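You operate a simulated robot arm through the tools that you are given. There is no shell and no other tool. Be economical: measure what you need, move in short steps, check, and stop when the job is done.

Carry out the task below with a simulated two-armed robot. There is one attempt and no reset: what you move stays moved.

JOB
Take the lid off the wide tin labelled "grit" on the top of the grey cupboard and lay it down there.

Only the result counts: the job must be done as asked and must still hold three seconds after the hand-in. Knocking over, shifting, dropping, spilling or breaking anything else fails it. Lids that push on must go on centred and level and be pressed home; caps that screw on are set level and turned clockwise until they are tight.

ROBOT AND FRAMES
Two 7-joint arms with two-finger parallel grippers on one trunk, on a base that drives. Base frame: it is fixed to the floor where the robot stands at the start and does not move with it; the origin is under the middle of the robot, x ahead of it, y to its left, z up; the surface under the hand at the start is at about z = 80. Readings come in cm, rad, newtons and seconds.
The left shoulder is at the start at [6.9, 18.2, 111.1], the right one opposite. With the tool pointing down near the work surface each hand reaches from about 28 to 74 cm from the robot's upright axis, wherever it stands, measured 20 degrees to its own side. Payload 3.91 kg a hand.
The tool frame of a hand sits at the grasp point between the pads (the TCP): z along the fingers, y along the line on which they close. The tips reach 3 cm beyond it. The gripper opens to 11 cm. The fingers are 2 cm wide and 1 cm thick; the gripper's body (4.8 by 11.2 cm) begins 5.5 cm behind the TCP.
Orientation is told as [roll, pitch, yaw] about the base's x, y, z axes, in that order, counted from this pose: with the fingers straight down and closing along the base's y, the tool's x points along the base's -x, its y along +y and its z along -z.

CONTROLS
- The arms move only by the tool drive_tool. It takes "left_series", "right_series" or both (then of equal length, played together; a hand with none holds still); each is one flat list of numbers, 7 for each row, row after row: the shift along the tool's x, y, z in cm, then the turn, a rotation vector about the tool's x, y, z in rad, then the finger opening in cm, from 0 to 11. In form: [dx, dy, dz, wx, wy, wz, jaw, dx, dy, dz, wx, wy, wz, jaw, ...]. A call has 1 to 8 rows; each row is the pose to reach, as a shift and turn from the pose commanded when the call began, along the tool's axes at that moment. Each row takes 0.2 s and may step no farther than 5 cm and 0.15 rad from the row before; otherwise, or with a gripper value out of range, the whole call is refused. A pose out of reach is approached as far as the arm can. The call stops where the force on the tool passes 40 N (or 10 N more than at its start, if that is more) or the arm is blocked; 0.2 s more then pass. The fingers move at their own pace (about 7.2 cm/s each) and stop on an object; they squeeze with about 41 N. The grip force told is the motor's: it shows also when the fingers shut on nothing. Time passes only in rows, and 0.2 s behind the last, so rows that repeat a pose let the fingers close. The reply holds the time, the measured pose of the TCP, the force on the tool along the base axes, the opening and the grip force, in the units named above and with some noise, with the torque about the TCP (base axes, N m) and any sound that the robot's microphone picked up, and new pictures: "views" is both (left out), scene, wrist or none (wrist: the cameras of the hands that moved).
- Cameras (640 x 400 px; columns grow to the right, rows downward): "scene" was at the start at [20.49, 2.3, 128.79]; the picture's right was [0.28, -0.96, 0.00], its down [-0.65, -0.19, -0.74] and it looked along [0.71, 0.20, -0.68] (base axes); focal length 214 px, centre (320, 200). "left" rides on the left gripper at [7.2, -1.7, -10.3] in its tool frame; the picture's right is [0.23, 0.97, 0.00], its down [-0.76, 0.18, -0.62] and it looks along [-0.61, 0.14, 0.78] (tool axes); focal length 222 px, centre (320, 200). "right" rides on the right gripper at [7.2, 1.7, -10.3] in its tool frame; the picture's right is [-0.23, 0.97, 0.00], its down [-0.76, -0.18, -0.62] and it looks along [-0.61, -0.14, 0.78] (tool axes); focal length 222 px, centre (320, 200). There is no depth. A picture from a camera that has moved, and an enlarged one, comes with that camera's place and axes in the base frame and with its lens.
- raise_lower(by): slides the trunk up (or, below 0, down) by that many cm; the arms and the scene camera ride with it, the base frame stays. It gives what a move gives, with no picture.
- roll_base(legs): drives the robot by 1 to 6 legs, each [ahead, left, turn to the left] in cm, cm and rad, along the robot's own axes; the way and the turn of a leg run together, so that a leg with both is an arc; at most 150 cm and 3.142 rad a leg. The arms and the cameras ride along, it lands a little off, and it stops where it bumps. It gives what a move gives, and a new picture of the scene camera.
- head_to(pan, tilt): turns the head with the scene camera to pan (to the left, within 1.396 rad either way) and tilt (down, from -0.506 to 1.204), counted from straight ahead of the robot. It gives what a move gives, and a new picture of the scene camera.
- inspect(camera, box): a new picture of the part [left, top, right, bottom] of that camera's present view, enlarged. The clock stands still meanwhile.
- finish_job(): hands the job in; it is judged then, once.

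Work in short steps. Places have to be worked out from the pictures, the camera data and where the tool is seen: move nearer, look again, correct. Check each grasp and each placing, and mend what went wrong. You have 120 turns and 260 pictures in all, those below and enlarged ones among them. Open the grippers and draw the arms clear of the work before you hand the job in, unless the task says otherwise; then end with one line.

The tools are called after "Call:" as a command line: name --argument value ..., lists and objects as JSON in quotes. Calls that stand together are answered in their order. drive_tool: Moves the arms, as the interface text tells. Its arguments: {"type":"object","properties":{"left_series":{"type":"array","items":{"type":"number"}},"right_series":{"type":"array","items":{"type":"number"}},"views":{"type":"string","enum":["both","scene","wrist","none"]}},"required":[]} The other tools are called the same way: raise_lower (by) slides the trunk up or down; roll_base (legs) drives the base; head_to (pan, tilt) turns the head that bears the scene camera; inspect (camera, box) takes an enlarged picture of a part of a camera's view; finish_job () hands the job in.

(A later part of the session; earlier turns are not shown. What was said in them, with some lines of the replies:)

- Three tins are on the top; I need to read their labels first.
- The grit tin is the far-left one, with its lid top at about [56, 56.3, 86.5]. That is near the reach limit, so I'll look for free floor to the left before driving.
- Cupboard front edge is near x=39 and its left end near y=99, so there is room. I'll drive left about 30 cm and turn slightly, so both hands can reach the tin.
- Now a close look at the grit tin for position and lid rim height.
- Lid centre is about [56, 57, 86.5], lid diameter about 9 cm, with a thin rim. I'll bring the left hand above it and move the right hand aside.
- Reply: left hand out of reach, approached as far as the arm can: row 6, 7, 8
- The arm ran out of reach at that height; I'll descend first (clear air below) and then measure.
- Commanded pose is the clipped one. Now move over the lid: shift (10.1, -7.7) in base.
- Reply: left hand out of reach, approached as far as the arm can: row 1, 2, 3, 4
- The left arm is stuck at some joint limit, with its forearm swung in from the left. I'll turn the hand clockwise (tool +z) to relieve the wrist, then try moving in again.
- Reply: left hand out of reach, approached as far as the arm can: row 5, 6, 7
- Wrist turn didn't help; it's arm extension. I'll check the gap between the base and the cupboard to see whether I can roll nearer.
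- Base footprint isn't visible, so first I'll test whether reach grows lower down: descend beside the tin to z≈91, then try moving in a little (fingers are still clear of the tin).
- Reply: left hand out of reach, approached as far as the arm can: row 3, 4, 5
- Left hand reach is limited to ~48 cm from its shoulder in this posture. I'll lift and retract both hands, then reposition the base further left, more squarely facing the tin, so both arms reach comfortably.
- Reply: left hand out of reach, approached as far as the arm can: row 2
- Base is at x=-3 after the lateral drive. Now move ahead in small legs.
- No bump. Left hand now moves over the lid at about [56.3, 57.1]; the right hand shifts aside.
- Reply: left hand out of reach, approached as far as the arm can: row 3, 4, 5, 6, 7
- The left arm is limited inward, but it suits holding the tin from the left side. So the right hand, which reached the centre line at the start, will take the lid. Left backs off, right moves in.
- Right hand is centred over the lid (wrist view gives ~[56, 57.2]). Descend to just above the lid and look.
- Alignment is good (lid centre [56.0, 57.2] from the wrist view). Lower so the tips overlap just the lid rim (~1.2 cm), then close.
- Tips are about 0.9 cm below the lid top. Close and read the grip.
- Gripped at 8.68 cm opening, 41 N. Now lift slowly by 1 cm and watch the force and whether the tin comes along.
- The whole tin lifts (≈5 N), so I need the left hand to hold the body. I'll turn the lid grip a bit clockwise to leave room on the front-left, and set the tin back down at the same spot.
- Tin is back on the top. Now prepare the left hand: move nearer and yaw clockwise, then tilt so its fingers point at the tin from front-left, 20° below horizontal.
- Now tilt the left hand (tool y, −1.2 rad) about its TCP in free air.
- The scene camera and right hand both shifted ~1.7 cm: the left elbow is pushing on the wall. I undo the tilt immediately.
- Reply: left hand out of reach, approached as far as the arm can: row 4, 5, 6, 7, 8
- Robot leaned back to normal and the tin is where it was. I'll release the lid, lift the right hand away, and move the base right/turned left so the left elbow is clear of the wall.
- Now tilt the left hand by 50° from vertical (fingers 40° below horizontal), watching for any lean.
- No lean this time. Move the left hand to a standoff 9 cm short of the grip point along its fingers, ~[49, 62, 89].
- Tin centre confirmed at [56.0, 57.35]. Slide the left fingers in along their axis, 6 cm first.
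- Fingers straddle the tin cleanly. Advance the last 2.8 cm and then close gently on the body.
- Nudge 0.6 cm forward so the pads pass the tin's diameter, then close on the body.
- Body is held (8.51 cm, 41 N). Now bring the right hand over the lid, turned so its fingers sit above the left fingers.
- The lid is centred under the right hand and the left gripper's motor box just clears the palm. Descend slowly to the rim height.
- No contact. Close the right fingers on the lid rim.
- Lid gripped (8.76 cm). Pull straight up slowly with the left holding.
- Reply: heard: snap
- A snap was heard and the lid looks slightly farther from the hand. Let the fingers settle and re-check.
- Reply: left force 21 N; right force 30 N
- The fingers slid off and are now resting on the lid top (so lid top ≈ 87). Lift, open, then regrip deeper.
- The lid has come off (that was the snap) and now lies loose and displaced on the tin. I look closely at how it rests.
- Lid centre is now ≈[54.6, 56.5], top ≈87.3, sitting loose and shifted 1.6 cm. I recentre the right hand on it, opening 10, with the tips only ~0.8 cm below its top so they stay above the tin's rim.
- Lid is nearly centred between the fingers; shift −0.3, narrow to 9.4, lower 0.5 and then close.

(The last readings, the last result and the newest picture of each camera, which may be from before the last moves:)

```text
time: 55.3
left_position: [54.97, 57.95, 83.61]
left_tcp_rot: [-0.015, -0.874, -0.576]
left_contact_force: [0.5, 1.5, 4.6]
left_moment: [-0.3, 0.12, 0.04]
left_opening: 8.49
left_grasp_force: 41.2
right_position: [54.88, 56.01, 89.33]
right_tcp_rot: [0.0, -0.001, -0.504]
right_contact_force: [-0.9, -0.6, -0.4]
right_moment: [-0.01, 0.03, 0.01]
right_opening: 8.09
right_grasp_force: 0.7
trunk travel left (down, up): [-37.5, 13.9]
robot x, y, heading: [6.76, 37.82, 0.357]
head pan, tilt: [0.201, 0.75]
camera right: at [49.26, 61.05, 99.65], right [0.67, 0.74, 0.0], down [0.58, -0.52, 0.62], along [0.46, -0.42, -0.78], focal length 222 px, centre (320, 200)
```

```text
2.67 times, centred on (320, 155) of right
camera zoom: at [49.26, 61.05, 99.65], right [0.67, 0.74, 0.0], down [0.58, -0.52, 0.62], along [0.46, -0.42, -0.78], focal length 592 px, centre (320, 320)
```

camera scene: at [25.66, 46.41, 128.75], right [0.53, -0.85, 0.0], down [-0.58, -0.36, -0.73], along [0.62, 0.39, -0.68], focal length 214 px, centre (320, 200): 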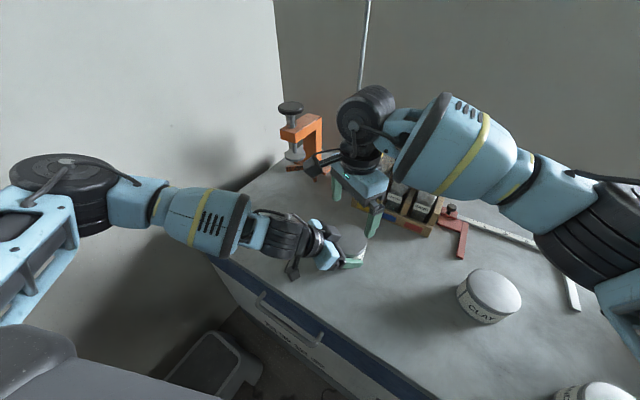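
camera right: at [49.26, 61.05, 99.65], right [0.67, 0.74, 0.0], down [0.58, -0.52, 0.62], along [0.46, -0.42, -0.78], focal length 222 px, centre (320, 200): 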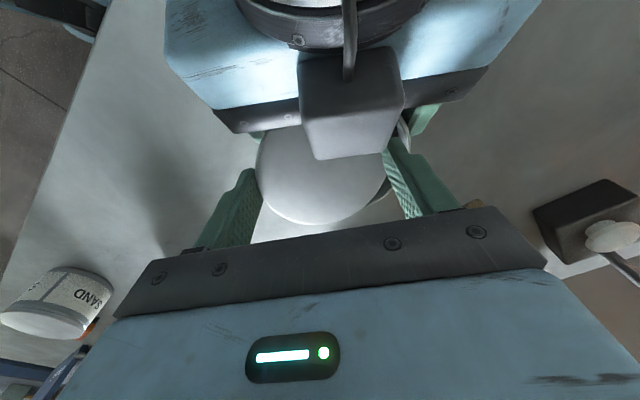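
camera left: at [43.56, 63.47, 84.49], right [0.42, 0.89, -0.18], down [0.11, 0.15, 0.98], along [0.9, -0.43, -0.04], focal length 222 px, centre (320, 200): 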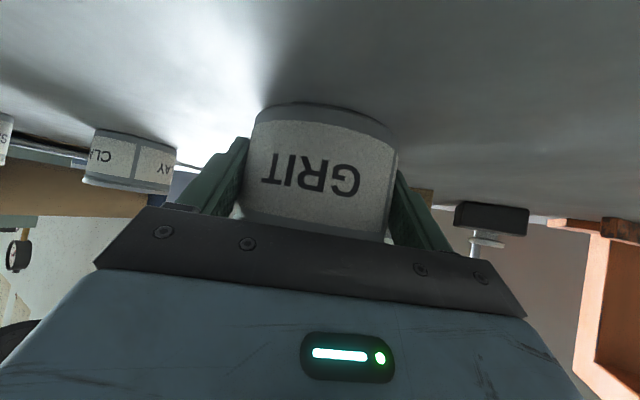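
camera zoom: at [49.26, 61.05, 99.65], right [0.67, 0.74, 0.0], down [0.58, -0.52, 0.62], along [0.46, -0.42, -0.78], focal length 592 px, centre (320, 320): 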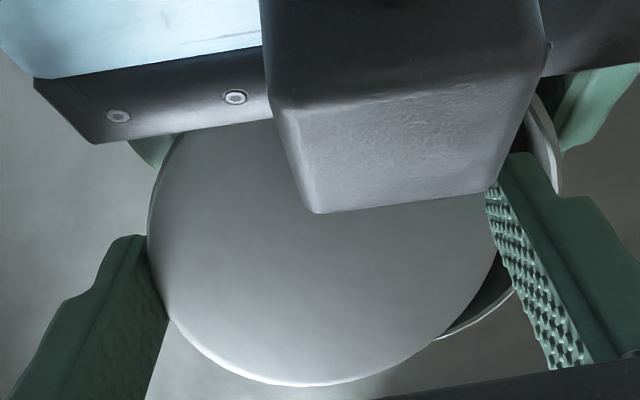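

No grip force yet; keep closing in steps.

Call:
drive_tool --right_series '[0, 0, 0, 0, 0, 0, 7.7, 0, 0, 0, 0, 0, 0, 7.3, 0, 0, 0, 0, 0, 0, 7.3]' --views "none"

Call:
inspect --camera "right" --box '[200, 80, 440, 230]'

```text
time: 56.1
left_position: [55.04, 57.73, 83.51]
left_tcp_rot: [-0.013, -0.874, -0.576]
left_contact_force: [1.7, 2.8, 0.9]
left_moment: [-0.53, 0.19, -0.02]
left_opening: 8.51
left_grasp_force: 40.6
right_position: [55.0, 56.03, 89.37]
right_tcp_rot: [0.001, -0.002, -0.505]
right_contact_force: [-1.6, -3.9, 5.8]
right_moment: [0.0, -0.04, 0.06]
right_opening: 7.75
right_grasp_force: 4.4
trunk travel left (down, up): [-37.5, 13.9]
robot x, y, heading: [6.84, 37.76, 0.357]
head pan, tilt: [0.201, 0.75]
```

```text
2.67 times, centred on (320, 155) of right
camera zoom: at [49.25, 61.03, 99.68], right [0.67, 0.74, 0.0], down [0.58, -0.52, 0.62], along [0.46, -0.42, -0.78], focal length 592 px, centre (320, 320)
```

zoom: 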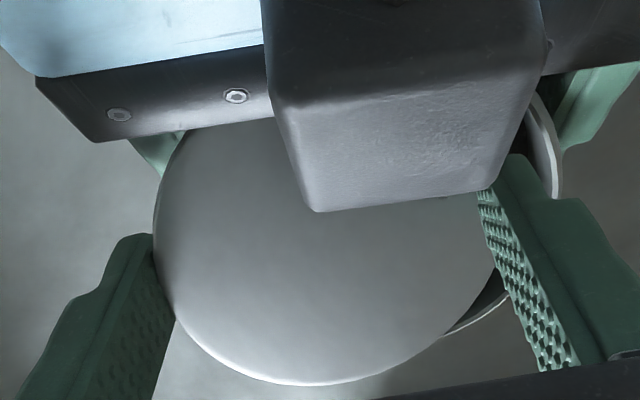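

The lid is tilted with its far side down inside the rim, so this grip direction is poor. I lift the right hand off, then release and back out the left hand (no longer needed) so the lid can be gripped across its other diameter.

Call:
drive_tool --right_series '[0, 0, 0, 0, 0, 0, 8.6, 0, 0, -1, 0, 0, 0, 9.4, 0, 0, -3, 0, 0, 0, 11, 0, 0, -7, 0, 0, 0, 11, 0, 0, -10, 0, 0, 0, 11]' --views "wrist"

Call:
inspect --camera "scene" --box '[320, 200, 400, 270]'

Call:
inspect --camera "right" --box '[220, 60, 420, 210]'

```text
time: 57.3
left_position: [55.0, 57.85, 83.4]
left_tcp_rot: [-0.015, -0.874, -0.575]
left_contact_force: [-1.2, 1.3, 2.4]
left_moment: [-0.19, 0.07, -0.03]
left_opening: 8.49
left_grasp_force: 41.0
right_position: [54.97, 55.91, 99.33]
right_tcp_rot: [0.002, -0.001, -0.505]
right_contact_force: [-0.2, 0.6, 0.1]
right_moment: [0.02, 0.02, 0.02]
right_opening: 10.97
right_grasp_force: 0.1
trunk travel left (down, up): [-37.5, 13.9]
robot x, y, heading: [6.96, 37.69, 0.357]
head pan, tilt: [0.201, 0.75]
camera right: at [49.33, 60.94, 109.7], right [0.67, 0.74, 0.0], down [0.58, -0.52, 0.62], along [0.46, -0.42, -0.78], focal length 222 px, centre (320, 200)
```

right: 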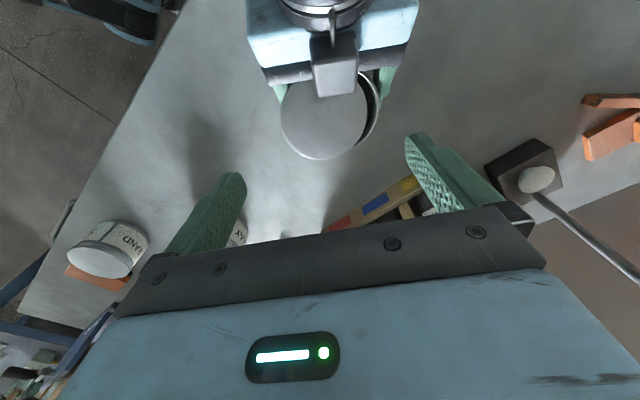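

```text
5.71 times, centred on (360, 235) of scene
camera zoom: at [25.64, 46.43, 128.75], right [0.53, -0.85, 0.0], down [-0.58, -0.36, -0.73], along [0.62, 0.39, -0.68], focal length 1226 px, centre (91, 0)
```

zoom: 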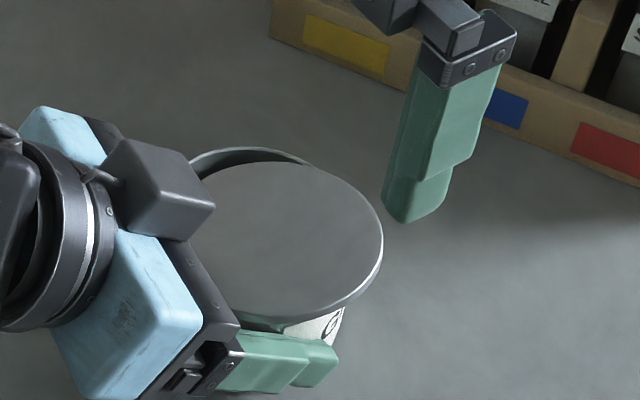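

```text
2.67 times, centred on (320, 135) of right
camera zoom: at [49.33, 60.94, 109.7], right [0.67, 0.74, 0.0], down [0.58, -0.52, 0.62], along [0.46, -0.42, -0.78], focal length 592 px, centre (320, 373)
```

zoom: 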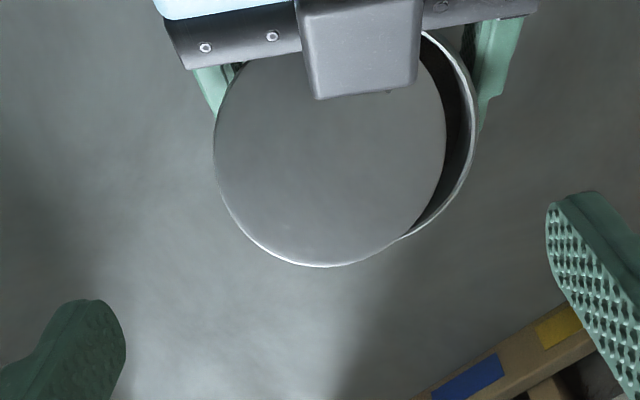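

Now open the left hand and withdraw it straight back along its fingers.

Call:
drive_tool --left_series '[0, 0, 0, 0, 0, 0, 9.2, 0, 0, 0, 0, 0, 0, 10, 0, 0, 0, 0, 0, 0, 11, 0, 0, -1.5, 0, 0, 0, 11, 0, 0, -4, 0, 0, 0, 11, 0, 0, -8, 0, 0, 0, 11, 0, 0, -12, 0, 0, 0, 11, 0, 0, -16, 0, 0, 0, 11]' --views "scene"

Call:
inspect --camera "right" --box '[220, 40, 420, 190]'

Call:
inspect --camera "scene" --box '[310, 200, 390, 280]'

Call:
inspect --camera "left" --box '[220, 40, 420, 190]'

```text
time: 59.1
left_position: [44.83, 64.89, 94.01]
left_tcp_rot: [-0.014, -0.876, -0.578]
left_contact_force: [0.1, 0.6, 0.0]
left_moment: [-0.01, -0.03, 0.03]
left_opening: 10.98
left_grasp_force: 0.0
right_position: [54.74, 55.96, 99.26]
right_tcp_rot: [0.002, -0.001, -0.504]
right_contact_force: [0.4, -0.6, 0.0]
right_moment: [-0.02, -0.02, 0.02]
right_opening: 10.97
right_grasp_force: 0.0
trunk travel left (down, up): [-37.5, 13.9]
robot x, y, heading: [6.79, 37.77, 0.355]
head pan, tilt: [0.201, 0.75]
camera scene: at [25.55, 46.41, 128.76], right [0.53, -0.85, 0.0], down [-0.58, -0.36, -0.73], along [0.62, 0.39, -0.68], focal length 214 px, centre (320, 200)
```

scene: 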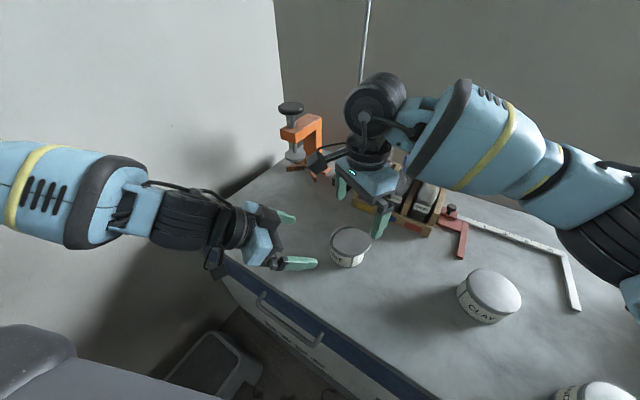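

```text
2.67 times, centred on (320, 115) of right
camera zoom: at [49.25, 60.93, 109.68], right [0.67, 0.74, 0.0], down [0.58, -0.52, 0.62], along [0.46, -0.42, -0.78], focal length 592 px, centre (320, 427)
```

zoom: 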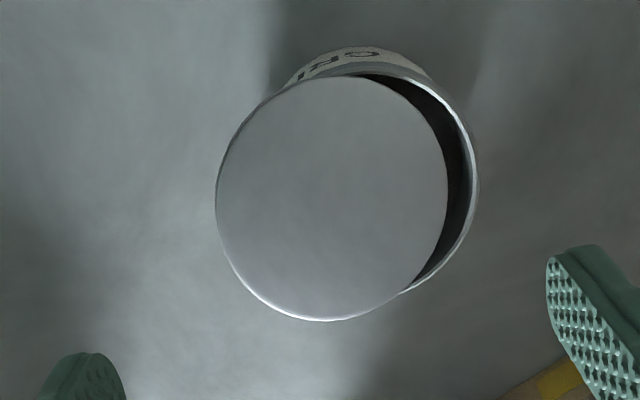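

```text
5.00 times, centred on (350, 240) of scene
camera zoom: at [25.55, 46.41, 128.76], right [0.53, -0.85, 0.0], down [-0.58, -0.36, -0.73], along [0.62, 0.39, -0.68], focal length 1072 px, centre (170, 0)
```

zoom: 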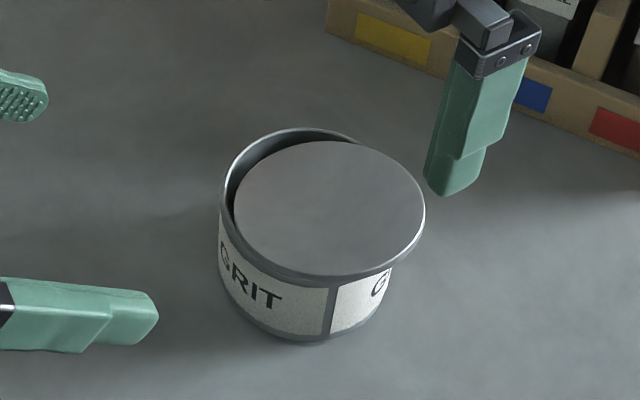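

```text
2.67 times, centred on (320, 115) of left
camera zoom: at [33.16, 70.43, 95.01], right [0.42, 0.89, -0.18], down [0.11, 0.15, 0.98], along [0.9, -0.43, -0.04], focal length 592 px, centre (320, 427)
```

zoom: 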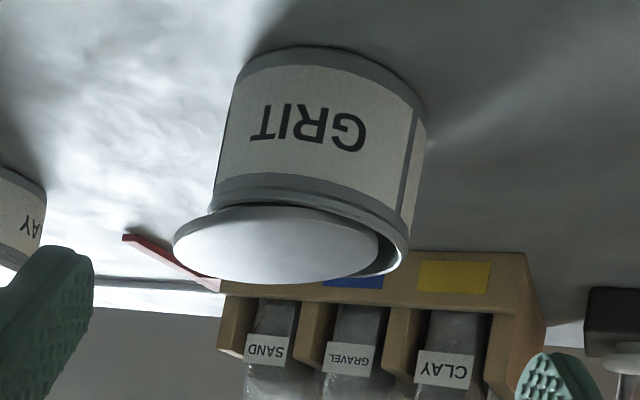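

Both views show the lid loose and slightly tilted, held on the rim, centre ≈[54.7, 56.5]. I'll rotate the right hand ~1.43 rad counter-clockwise so it grips across the diameter that overhangs the tin on both ends; left backs off further.

Call:
drive_tool --right_series '[0, 0, 0, 0, 0, -0.145, 11, 0, 0, 0, 0, 0, -0.29, 11, 0, 0, 0, 0, 0, -0.435, 11, 0, 0, 0, 0, 0, -0.58, 11, 0, 0, 0, 0, 0, -0.725, 11, 0, 0, 0, 0, 0, -0.87, 11, 0, 0, 0, 0, 0, -1.015, 11, 0, 0, 0, 0, 0, -1.16, 11]' --left_series '[0, 0, -3, 0, 0, 0, 11, 0, 0, -6, 0, 0, 0, 11, 0, 0, -6, 0, 0, 0, 11, 0, 0, -6, 0, 0, 0, 11, 0, 0, -6, 0, 0, 0, 11, 0, 0, -6, 0, 0, 0, 11, 0, 0, -6, 0, 0, 0, 11, 0, 0, -6, 0, 0, 0, 11]' --views "none"

Call:
drive_tool --right_series '[0, 0, 0, 0, 0, -0.14, 11, 0, 0, 0, 0, 0, -0.27, 11, 0, 0, 0, 0, 0, -0.27, 11]' --views "both"

Call:
inspect --camera "right" --box '[220, 40, 420, 190]'

```text
time: 60.9
left_position: [41.09, 67.38, 97.86]
left_tcp_rot: [-0.014, -0.875, -0.577]
left_contact_force: [0.2, -0.3, -0.2]
left_moment: [0.0, -0.02, 0.01]
left_opening: 11.0
left_grasp_force: 0.1
right_position: [54.9, 55.91, 99.26]
right_tcp_rot: [0.001, -0.004, 0.659]
right_contact_force: [-0.2, -0.1, 0.4]
right_moment: [0.0, -0.02, 0.0]
right_opening: 11.01
right_grasp_force: 0.1
trunk travel left (down, up): [-37.5, 13.9]
robot x, y, heading: [6.62, 37.58, 0.353]
head pan, tilt: [0.201, 0.75]
```

```text
time: 61.7
left_position: [40.93, 67.29, 97.9]
left_tcp_rot: [-0.013, -0.874, -0.578]
left_contact_force: [-0.6, 0.2, 0.3]
left_moment: [0.02, 0.0, -0.02]
left_opening: 11.02
left_grasp_force: 0.1
right_position: [54.81, 55.99, 99.25]
right_tcp_rot: [0.0, -0.003, 0.926]
right_contact_force: [0.0, -0.2, 0.0]
right_moment: [-0.01, -0.01, -0.01]
right_opening: 11.04
right_grasp_force: 0.1
trunk travel left (down, up): [-37.5, 13.9]
robot x, y, heading: [6.77, 37.8, 0.359]
head pan, tilt: [0.201, 0.75]
camera scene: at [25.67, 46.42, 128.74], right [0.53, -0.85, 0.0], down [-0.58, -0.36, -0.73], along [0.62, 0.39, -0.68], focal length 214 px, centre (320, 200)
camera right: at [49.07, 51.22, 109.63], right [-0.64, 0.77, 0.0], down [0.6, 0.5, 0.62], along [0.48, 0.4, -0.78], focal length 222 px, centre (320, 200)
```

scene: 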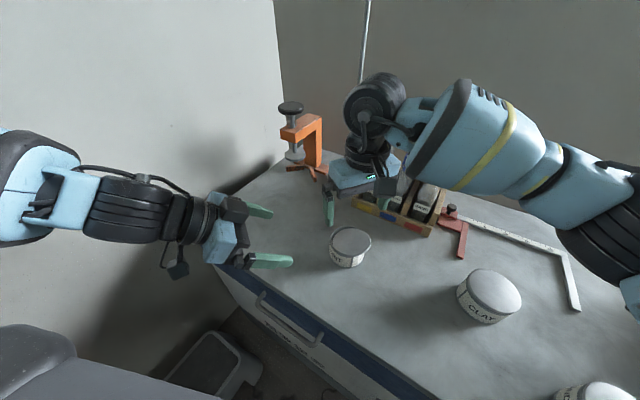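
right: 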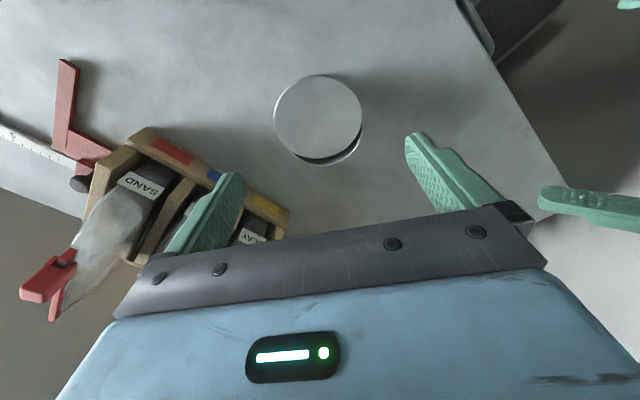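

```text
2.67 times, centred on (320, 115) of right
camera zoom: at [49.07, 51.22, 109.63], right [-0.64, 0.77, 0.0], down [0.6, 0.5, 0.62], along [0.48, 0.4, -0.78], focal length 592 px, centre (320, 427)
```

zoom: 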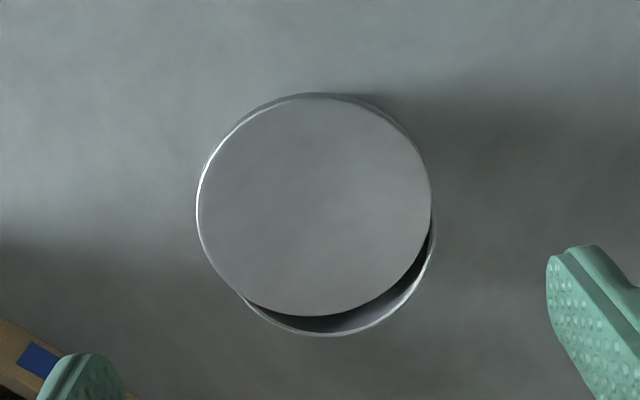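

From this view the offset is nearer to 250° in direction, so I'll rotate another 0.3 rad to make both fingers land outside the tin wall, and check again.

Call:
drive_tool --right_series '[0, 0, 2, 0, 0, -0.15, 11, 0, 0, 4, 0, 0, -0.3, 11, 0, 0, 5, 0, 0, -0.3, 11]' --views "wrist"

Call:
inspect --camera "right" --box '[200, 50, 440, 230]'

Call:
inspect --camera "left" --box '[200, 0, 440, 150]'

```text
time: 62.5
left_position: [41.14, 67.36, 97.79]
left_tcp_rot: [-0.014, -0.874, -0.576]
left_contact_force: [0.0, 0.7, 0.7]
left_moment: [0.06, -0.01, 0.02]
left_opening: 11.0
left_grasp_force: 0.1
right_position: [54.85, 55.96, 94.16]
right_tcp_rot: [0.0, 0.0, 1.228]
right_contact_force: [-1.2, 0.4, -0.1]
right_moment: [0.02, 0.01, 0.03]
right_opening: 11.0
right_grasp_force: 0.1
trunk travel left (down, up): [-37.5, 13.9]
robot x, y, heading: [6.76, 37.91, 0.354]
head pan, tilt: [0.201, 0.75]
camera right: at [50.74, 49.8, 104.55], right [-0.84, 0.54, 0.0], down [0.42, 0.66, 0.62], along [0.34, 0.52, -0.78], focal length 222 px, centre (320, 200)
```

right: 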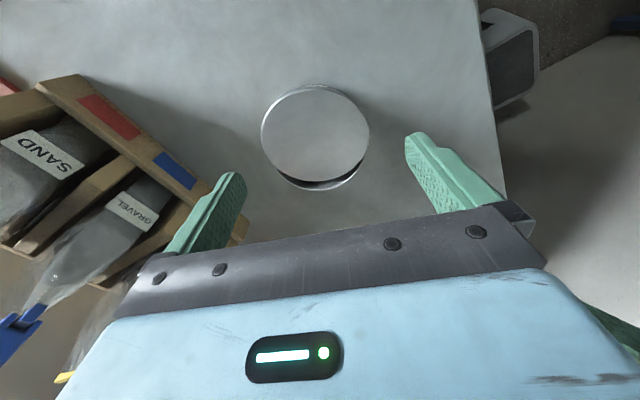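

```text
2.22 times, centred on (320, 140) of right
camera zoom: at [50.74, 49.8, 104.55], right [-0.84, 0.54, 0.0], down [0.42, 0.66, 0.62], along [0.34, 0.52, -0.78], focal length 494 px, centre (320, 333)
```

zoom: 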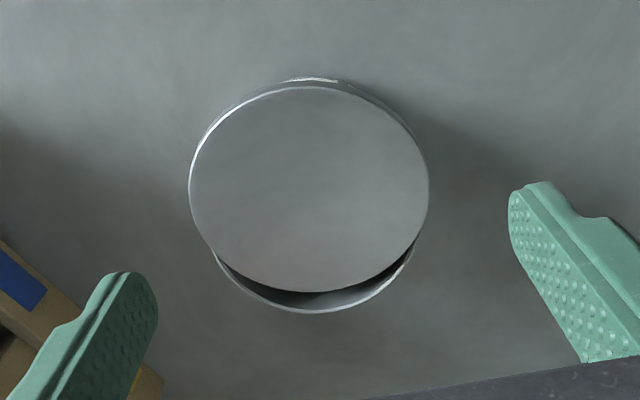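

```text
2.67 times, centred on (320, 75) of left
camera zoom: at [29.48, 72.93, 98.82], right [0.42, 0.89, -0.18], down [0.11, 0.15, 0.98], along [0.9, -0.43, -0.04], focal length 592 px, centre (320, 533)
```

zoom: 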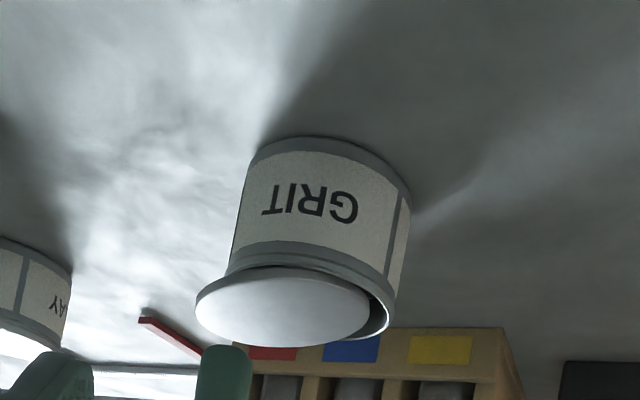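

Gap is now symmetric about the finger line. Shift −0.3 laterally, descend so tips are at z≈85.8, then close.

Call:
drive_tool --right_series '[0, -0.3, 2, 0, 0, 0, 11, 0, -0.3, 4, 0, 0, 0, 11, 0, -0.3, 5.4, 0, 0, 0, 11, 0, -0.3, 5.4, 0, 0, 0, 9.8, 0, -0.3, 5.4, 0, 0, 0, 9, 0, -0.3, 5.4, 0, 0, 0, 8.4, 0, -0.3, 5.4, 0, 0, 0, 8, 0, -0.3, 5.4, 0, 0, 0, 8]' --views "wrist"

Call:
inspect --camera "left" --box '[200, 0, 440, 150]'

Call:
inspect --camera "right" --box '[200, 80, 440, 240]'

```text
time: 64.3
left_position: [41.08, 67.28, 97.9]
left_tcp_rot: [-0.014, -0.874, -0.577]
left_contact_force: [-0.2, 0.1, 0.0]
left_moment: [-0.03, 0.02, -0.01]
left_opening: 10.99
left_grasp_force: 0.0
right_position: [55.2, 55.91, 88.77]
right_tcp_rot: [-0.001, -0.003, 1.225]
right_contact_force: [1.6, -0.6, 1.3]
right_moment: [-0.01, -0.09, 0.0]
right_opening: 8.73
right_grasp_force: 41.2
trunk travel left (down, up): [-37.5, 13.9]
robot x, y, heading: [6.47, 38.09, 0.351]
head pan, tilt: [0.201, 0.75]
camera right: at [51.06, 49.71, 99.11], right [-0.84, 0.54, 0.0], down [0.42, 0.66, 0.62], along [0.34, 0.52, -0.78], focal length 222 px, centre (320, 200)
```

right: 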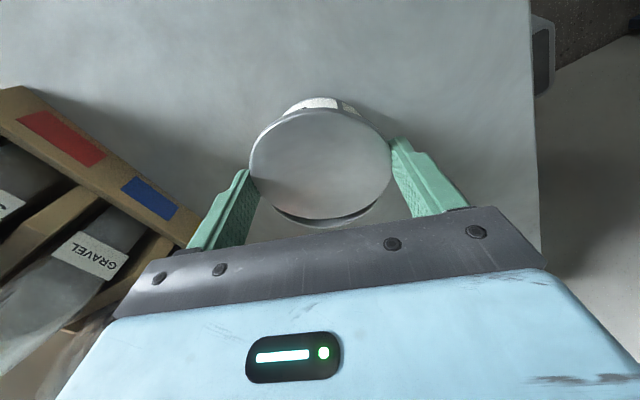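

```text
2.67 times, centred on (320, 75) of left
camera zoom: at [29.48, 72.92, 98.83], right [0.42, 0.89, -0.18], down [0.11, 0.15, 0.98], along [0.9, -0.43, -0.04], focal length 592 px, centre (320, 533)
```

zoom: 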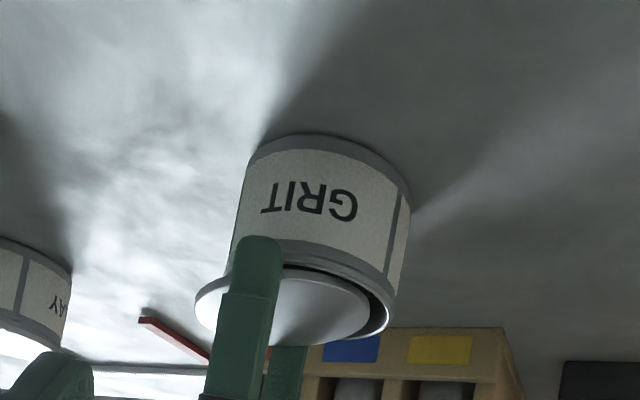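

```text
2.50 times, centred on (320, 160) of right
camera zoom: at [51.06, 49.71, 99.11], right [-0.84, 0.54, 0.0], down [0.42, 0.66, 0.62], along [0.34, 0.52, -0.78], focal length 555 px, centre (320, 300)
```

zoom: 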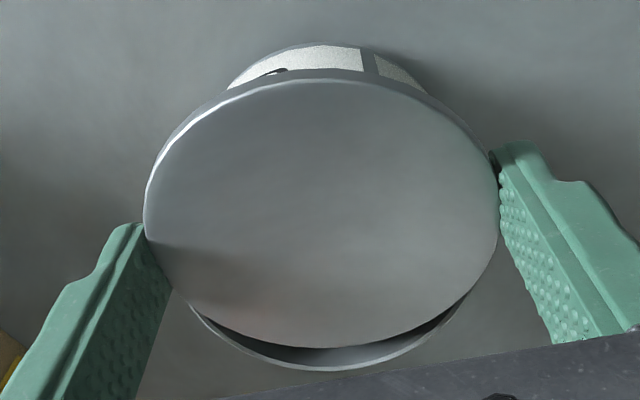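

Gripped at 8.73 cm, the lid diameter. Lift gently 3 cm and check that only the lid rises.

Call:
drive_tool --right_series '[0, 0, -0.4, 0, 0, 0, 8, 0, 0, -0.8, 0, 0, 0, 8, 0, 0, -1.5, 0, 0, 0, 8, 0, 0, -2.5, 0, 0, 0, 8, 0, 0, -3, 0, 0, 0, 8]' --views "scene"

Call:
inspect --camera "left" --box '[200, 0, 440, 150]'

Call:
inspect --camera "right" --box '[200, 80, 440, 240]'

```text
time: 65.5
left_position: [41.04, 67.27, 97.9]
left_tcp_rot: [-0.015, -0.874, -0.575]
left_contact_force: [-0.2, 0.6, -0.4]
left_moment: [-0.01, 0.03, 0.0]
left_opening: 10.99
left_grasp_force: 0.1
right_position: [55.14, 55.95, 91.66]
right_tcp_rot: [0.0, -0.002, 1.225]
right_contact_force: [-0.1, 0.0, -0.1]
right_moment: [0.02, 0.01, 0.01]
right_opening: 8.71
right_grasp_force: 40.6
trunk travel left (down, up): [-37.5, 13.9]
robot x, y, heading: [6.68, 37.89, 0.363]
head pan, tilt: [0.201, 0.75]
camera scene: at [25.67, 46.42, 128.74], right [0.53, -0.85, 0.0], down [-0.58, -0.36, -0.73], along [0.62, 0.39, -0.68], focal length 214 px, centre (320, 200)
```

scene: 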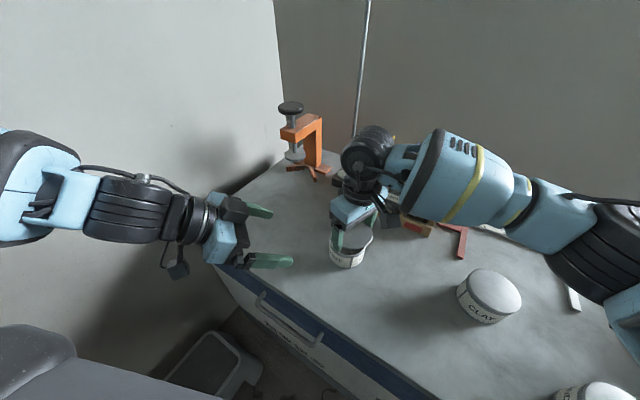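

```text
2.67 times, centred on (320, 75) of left
camera zoom: at [29.47, 72.93, 98.82], right [0.42, 0.89, -0.18], down [0.11, 0.15, 0.98], along [0.9, -0.43, -0.04], focal length 592 px, centre (320, 533)
```

zoom: 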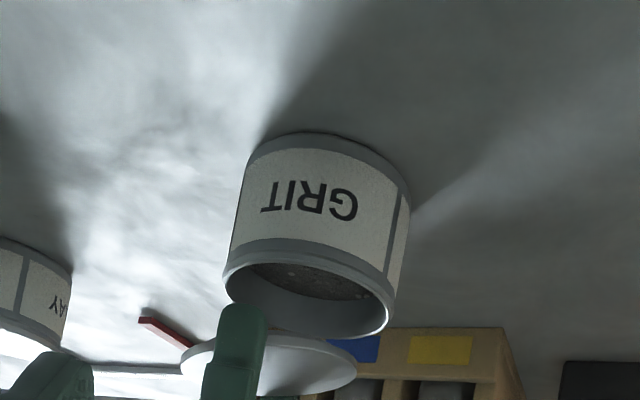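

```text
2.50 times, centred on (320, 160) of right
camera zoom: at [50.95, 49.66, 102.19], right [-0.84, 0.54, 0.0], down [0.42, 0.66, 0.62], along [0.34, 0.52, -0.78], focal length 555 px, centre (320, 300)
```

zoom: 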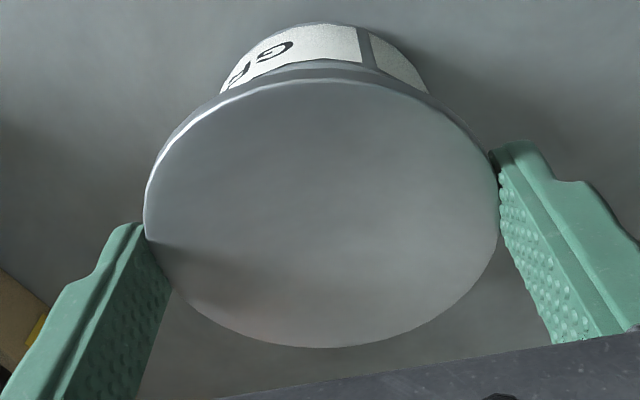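

The lid is free and the tin stayed put, open with grit inside. Lift 5 cm more and carry the lid to the clear spot at about [50, 42].

Call:
drive_tool --right_series '[0, 0, -2.5, 0, 0, 0, 8, 0, 0, -5, 0, 0, 0, 8, 3, 0, -5, 0, 0, 0, 8, 6, 0, -5, 0, 0, 0, 8, 9, 0, -5, 0, 0, 0, 8, 12, 0, -5, 0, 0, 0, 8, 14.9, 0, -5, 0, 0, 0, 8, 14.9, 0, -5, 0, 0, 0, 8]'

```text
time: 67.3
left_position: [41.11, 67.4, 97.76]
left_tcp_rot: [-0.013, -0.873, -0.575]
left_contact_force: [0.1, 0.0, -0.4]
left_moment: [-0.02, 0.03, 0.0]
left_opening: 11.02
left_grasp_force: 0.1
right_position: [49.98, 41.91, 96.84]
right_tcp_rot: [-0.001, -0.002, 1.226]
right_contact_force: [0.3, 0.4, -0.1]
right_moment: [-0.04, 0.0, 0.0]
right_opening: 8.68
right_grasp_force: 41.4
trunk travel left (down, up): [-37.5, 13.9]
robot x, y, heading: [6.8, 37.95, 0.362]
head pan, tilt: [0.201, 0.75]
camera scene: at [25.68, 46.47, 128.74], right [0.53, -0.85, 0.0], down [-0.58, -0.36, -0.73], along [0.62, 0.39, -0.68], focal length 214 px, centre (320, 200)
camera right: at [45.9, 35.68, 107.16], right [-0.84, 0.54, 0.0], down [0.42, 0.66, 0.62], along [0.34, 0.52, -0.78], focal length 222 px, centre (320, 200)
```

scene: 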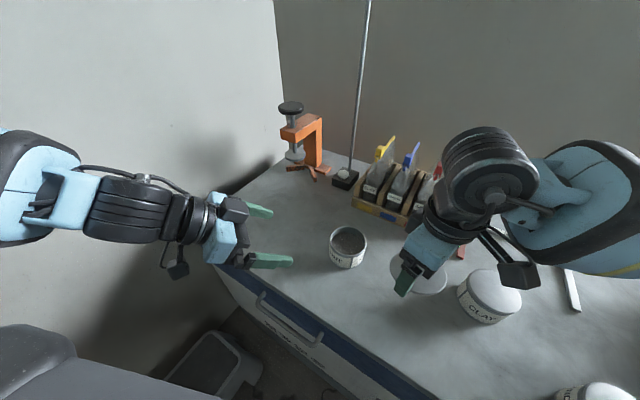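
right: 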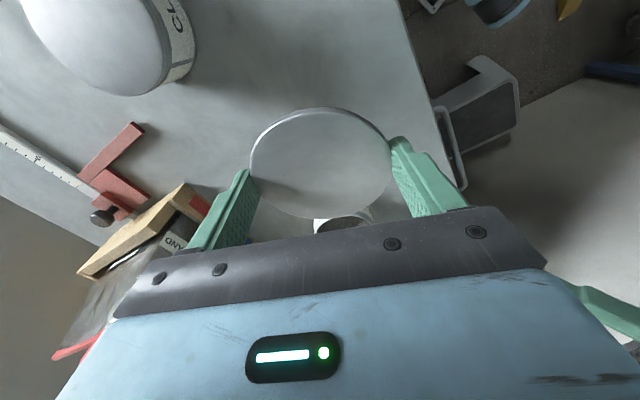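

Spot is clear (clay tin at ≈[59.7, 27]). Lower to just above the surface.

Call:
drive_tool --right_series '[0, 0, 4, 0, 0, 0, 8, 0, 0, 8, 0, 0, 0, 8, 0, 0, 11, 0, 0, 0, 8, 0, 0, 12.3, 0, 0, 0, 8, 0, 0, 12.7, 0, 0, 0, 8, 0, 0, 13.0, 0, 0, 0, 8]' --views "wrist"

Call:
inspect --camera "scene" --box '[370, 230, 470, 330]'

```text
time: 68.7
left_position: [41.16, 67.37, 97.84]
left_tcp_rot: [-0.014, -0.875, -0.575]
left_contact_force: [-0.8, -0.5, 0.6]
left_moment: [-0.03, 0.02, -0.03]
left_opening: 11.0
left_grasp_force: 0.1
right_position: [50.1, 41.89, 83.82]
right_tcp_rot: [-0.002, -0.002, 1.226]
right_contact_force: [-0.4, -0.8, -0.1]
right_moment: [0.01, 0.05, 0.02]
right_opening: 8.68
right_grasp_force: 41.1
trunk travel left (down, up): [-37.5, 13.9]
robot x, y, heading: [7.11, 37.82, 0.355]
head pan, tilt: [0.201, 0.75]
camera right: at [45.87, 35.65, 94.14], right [-0.84, 0.54, 0.0], down [0.42, 0.66, 0.62], along [0.34, 0.52, -0.78], focal length 222 px, centre (320, 200)
```

right: 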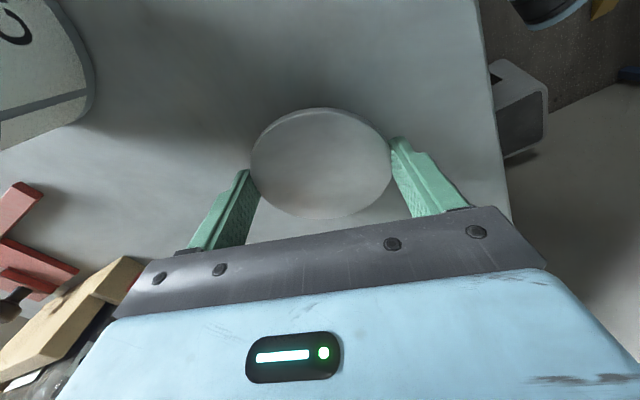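

```text
4.00 times, centred on (420, 280) of scene
camera zoom: at [25.67, 46.42, 128.74], right [0.53, -0.85, 0.0], down [-0.58, -0.36, -0.73], along [0.62, 0.39, -0.68], focal length 858 px, centre (-80, -120)
```

zoom: 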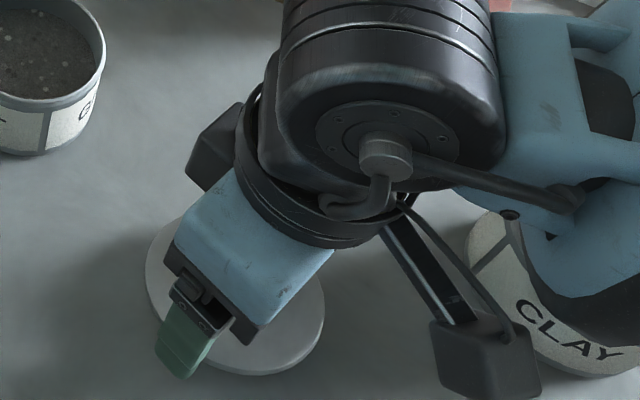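

No contact yet; lower in small steps until the surface is felt.

Call:
drive_tool --right_series '[0, 0, 0.2, 0, 0, 0, 8, 0, 0, 0.4, 0, 0, 0, 8, 0, 0, 0.6, 0, 0, 0, 8]' --views "none"

```text
time: 69.5
left_position: [40.92, 67.41, 97.96]
left_tcp_rot: [-0.013, -0.874, -0.577]
left_contact_force: [-0.1, 0.3, -0.5]
left_moment: [0.01, -0.03, 0.01]
left_opening: 11.0
left_grasp_force: 0.0
right_position: [49.93, 41.78, 83.24]
right_tcp_rot: [0.0, -0.002, 1.224]
right_contact_force: [-0.8, -2.1, 8.2]
right_moment: [0.2, -0.11, 0.05]
right_opening: 8.7
right_grasp_force: 41.0
trunk travel left (down, up): [-37.5, 13.9]
robot x, y, heading: [6.96, 37.54, 0.353]
head pan, tilt: [0.201, 0.75]
```

Contact (8 N) — the lid's edge touches the surface. Open slowly so the lid settles flat.

Call:
drive_tool --right_series '[0, 0, -0.1, 0, 0, 0, 8.8, 0, 0, -0.1, 0, 0, 0, 9.2, 0, 0, -0.1, 0, 0, 0, 10, 0, 0, -0.1, 0, 0, 0, 11, 0, 0, -0.1, 0, 0, 0, 11]' --views "wrist"

```text
time: 70.7
left_position: [41.02, 67.42, 97.82]
left_tcp_rot: [-0.014, -0.874, -0.578]
left_contact_force: [-0.3, -0.7, 0.1]
left_moment: [0.0, -0.04, 0.03]
left_opening: 11.02
left_grasp_force: 0.0
right_position: [50.17, 41.76, 83.27]
right_tcp_rot: [-0.001, 0.0, 1.226]
right_contact_force: [0.5, 0.2, 0.0]
right_moment: [0.01, 0.02, -0.02]
right_opening: 10.99
right_grasp_force: 0.0
trunk travel left (down, up): [-37.5, 13.9]
robot x, y, heading: [7.02, 37.68, 0.354]
head pan, tilt: [0.201, 0.75]
camera right: at [45.98, 35.59, 93.63], right [-0.84, 0.54, 0.0], down [0.42, 0.66, 0.62], along [0.34, 0.52, -0.78], focal length 222 px, centre (320, 200)
```

right: 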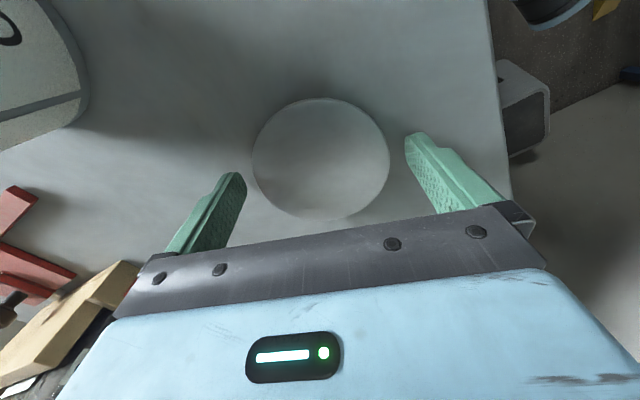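

The lid lies free between the fingers. Raise the right hand straight up and move it away; the left also backs off.

Call:
drive_tool --right_series '[0, 0, -3, 0, 0, 0, 11, 0, 0, -7, 0, 0, 0, 11, 0, 0, -11, 0, 0, 0, 11, 0, 0, -15, 0, 0, 0, 11, 0, 0, -19, 0, 0, 0, 11, 3, 2, -21, 0, 0, 0, 11, 6, 4, -21, 0, 0, 0, 11, 8, 6, -21, 0, 0, 0, 11]' --left_series '[0, 0, -2, 0, 0, 0, 11, 0, 0, -4, 0, 0, 0, 11, 0, 0, -4, 0, 0, 0, 11, 0, 0, -4, 0, 0, 0, 11, 0, 0, -4, 0, 0, 0, 11, 0, 0, -4, 0, 0, 0, 11, 0, 0, -4, 0, 0, 0, 11, 0, 0, -4, 0, 0, 0, 11]' --views "scene"

Call:
inspect --camera "scene" --box '[310, 210, 530, 350]'

```text
time: 72.5
left_position: [38.35, 69.39, 100.22]
left_tcp_rot: [-0.014, -0.876, -0.578]
left_contact_force: [0.0, 0.0, -0.7]
left_moment: [0.02, -0.01, 0.01]
left_opening: 10.99
left_grasp_force: 0.1
right_position: [41.87, 36.37, 104.57]
right_tcp_rot: [-0.001, 0.001, 1.224]
right_contact_force: [-0.8, 0.0, -0.7]
right_moment: [-0.01, 0.0, -0.01]
right_opening: 11.02
right_grasp_force: 0.0
trunk travel left (down, up): [-37.5, 13.9]
robot x, y, heading: [6.83, 37.57, 0.358]
head pan, tilt: [0.201, 0.75]
camera scene: at [25.63, 46.42, 128.75], right [0.53, -0.85, 0.0], down [-0.58, -0.36, -0.73], along [0.62, 0.39, -0.68], focal length 214 px, centre (320, 200)
```

scene: 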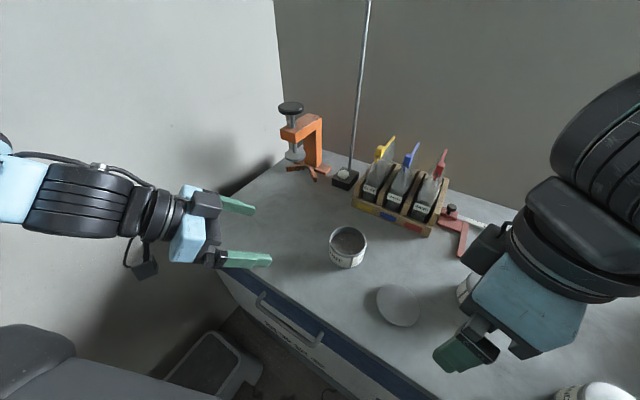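

```text
2.86 times, centred on (420, 280) of scene
camera zoom: at [25.63, 46.42, 128.75], right [0.53, -0.85, 0.0], down [-0.58, -0.36, -0.73], along [0.62, 0.39, -0.68], focal length 613 px, centre (34, -29)
```

zoom: 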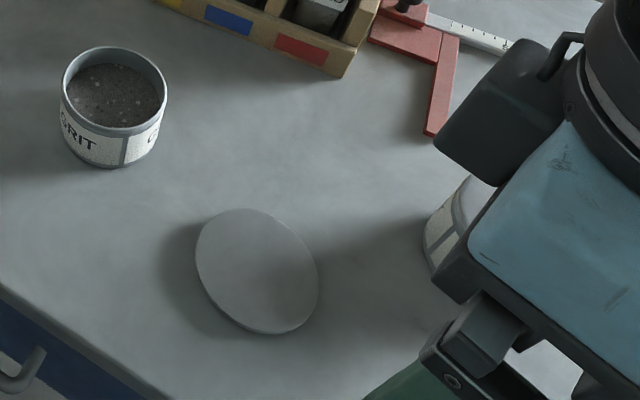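

The lid lies flat on the cupboard top, the open grit tin stands upright, and both hands are open and clear. I hand in the job.

Call:
finish_job

```text
The job is handed in.
```

The lid is off the "grit" tin and lies flat on the cupboard top. The open tin stands upright about where it was, and I saw nothing else disturbed or spilled.
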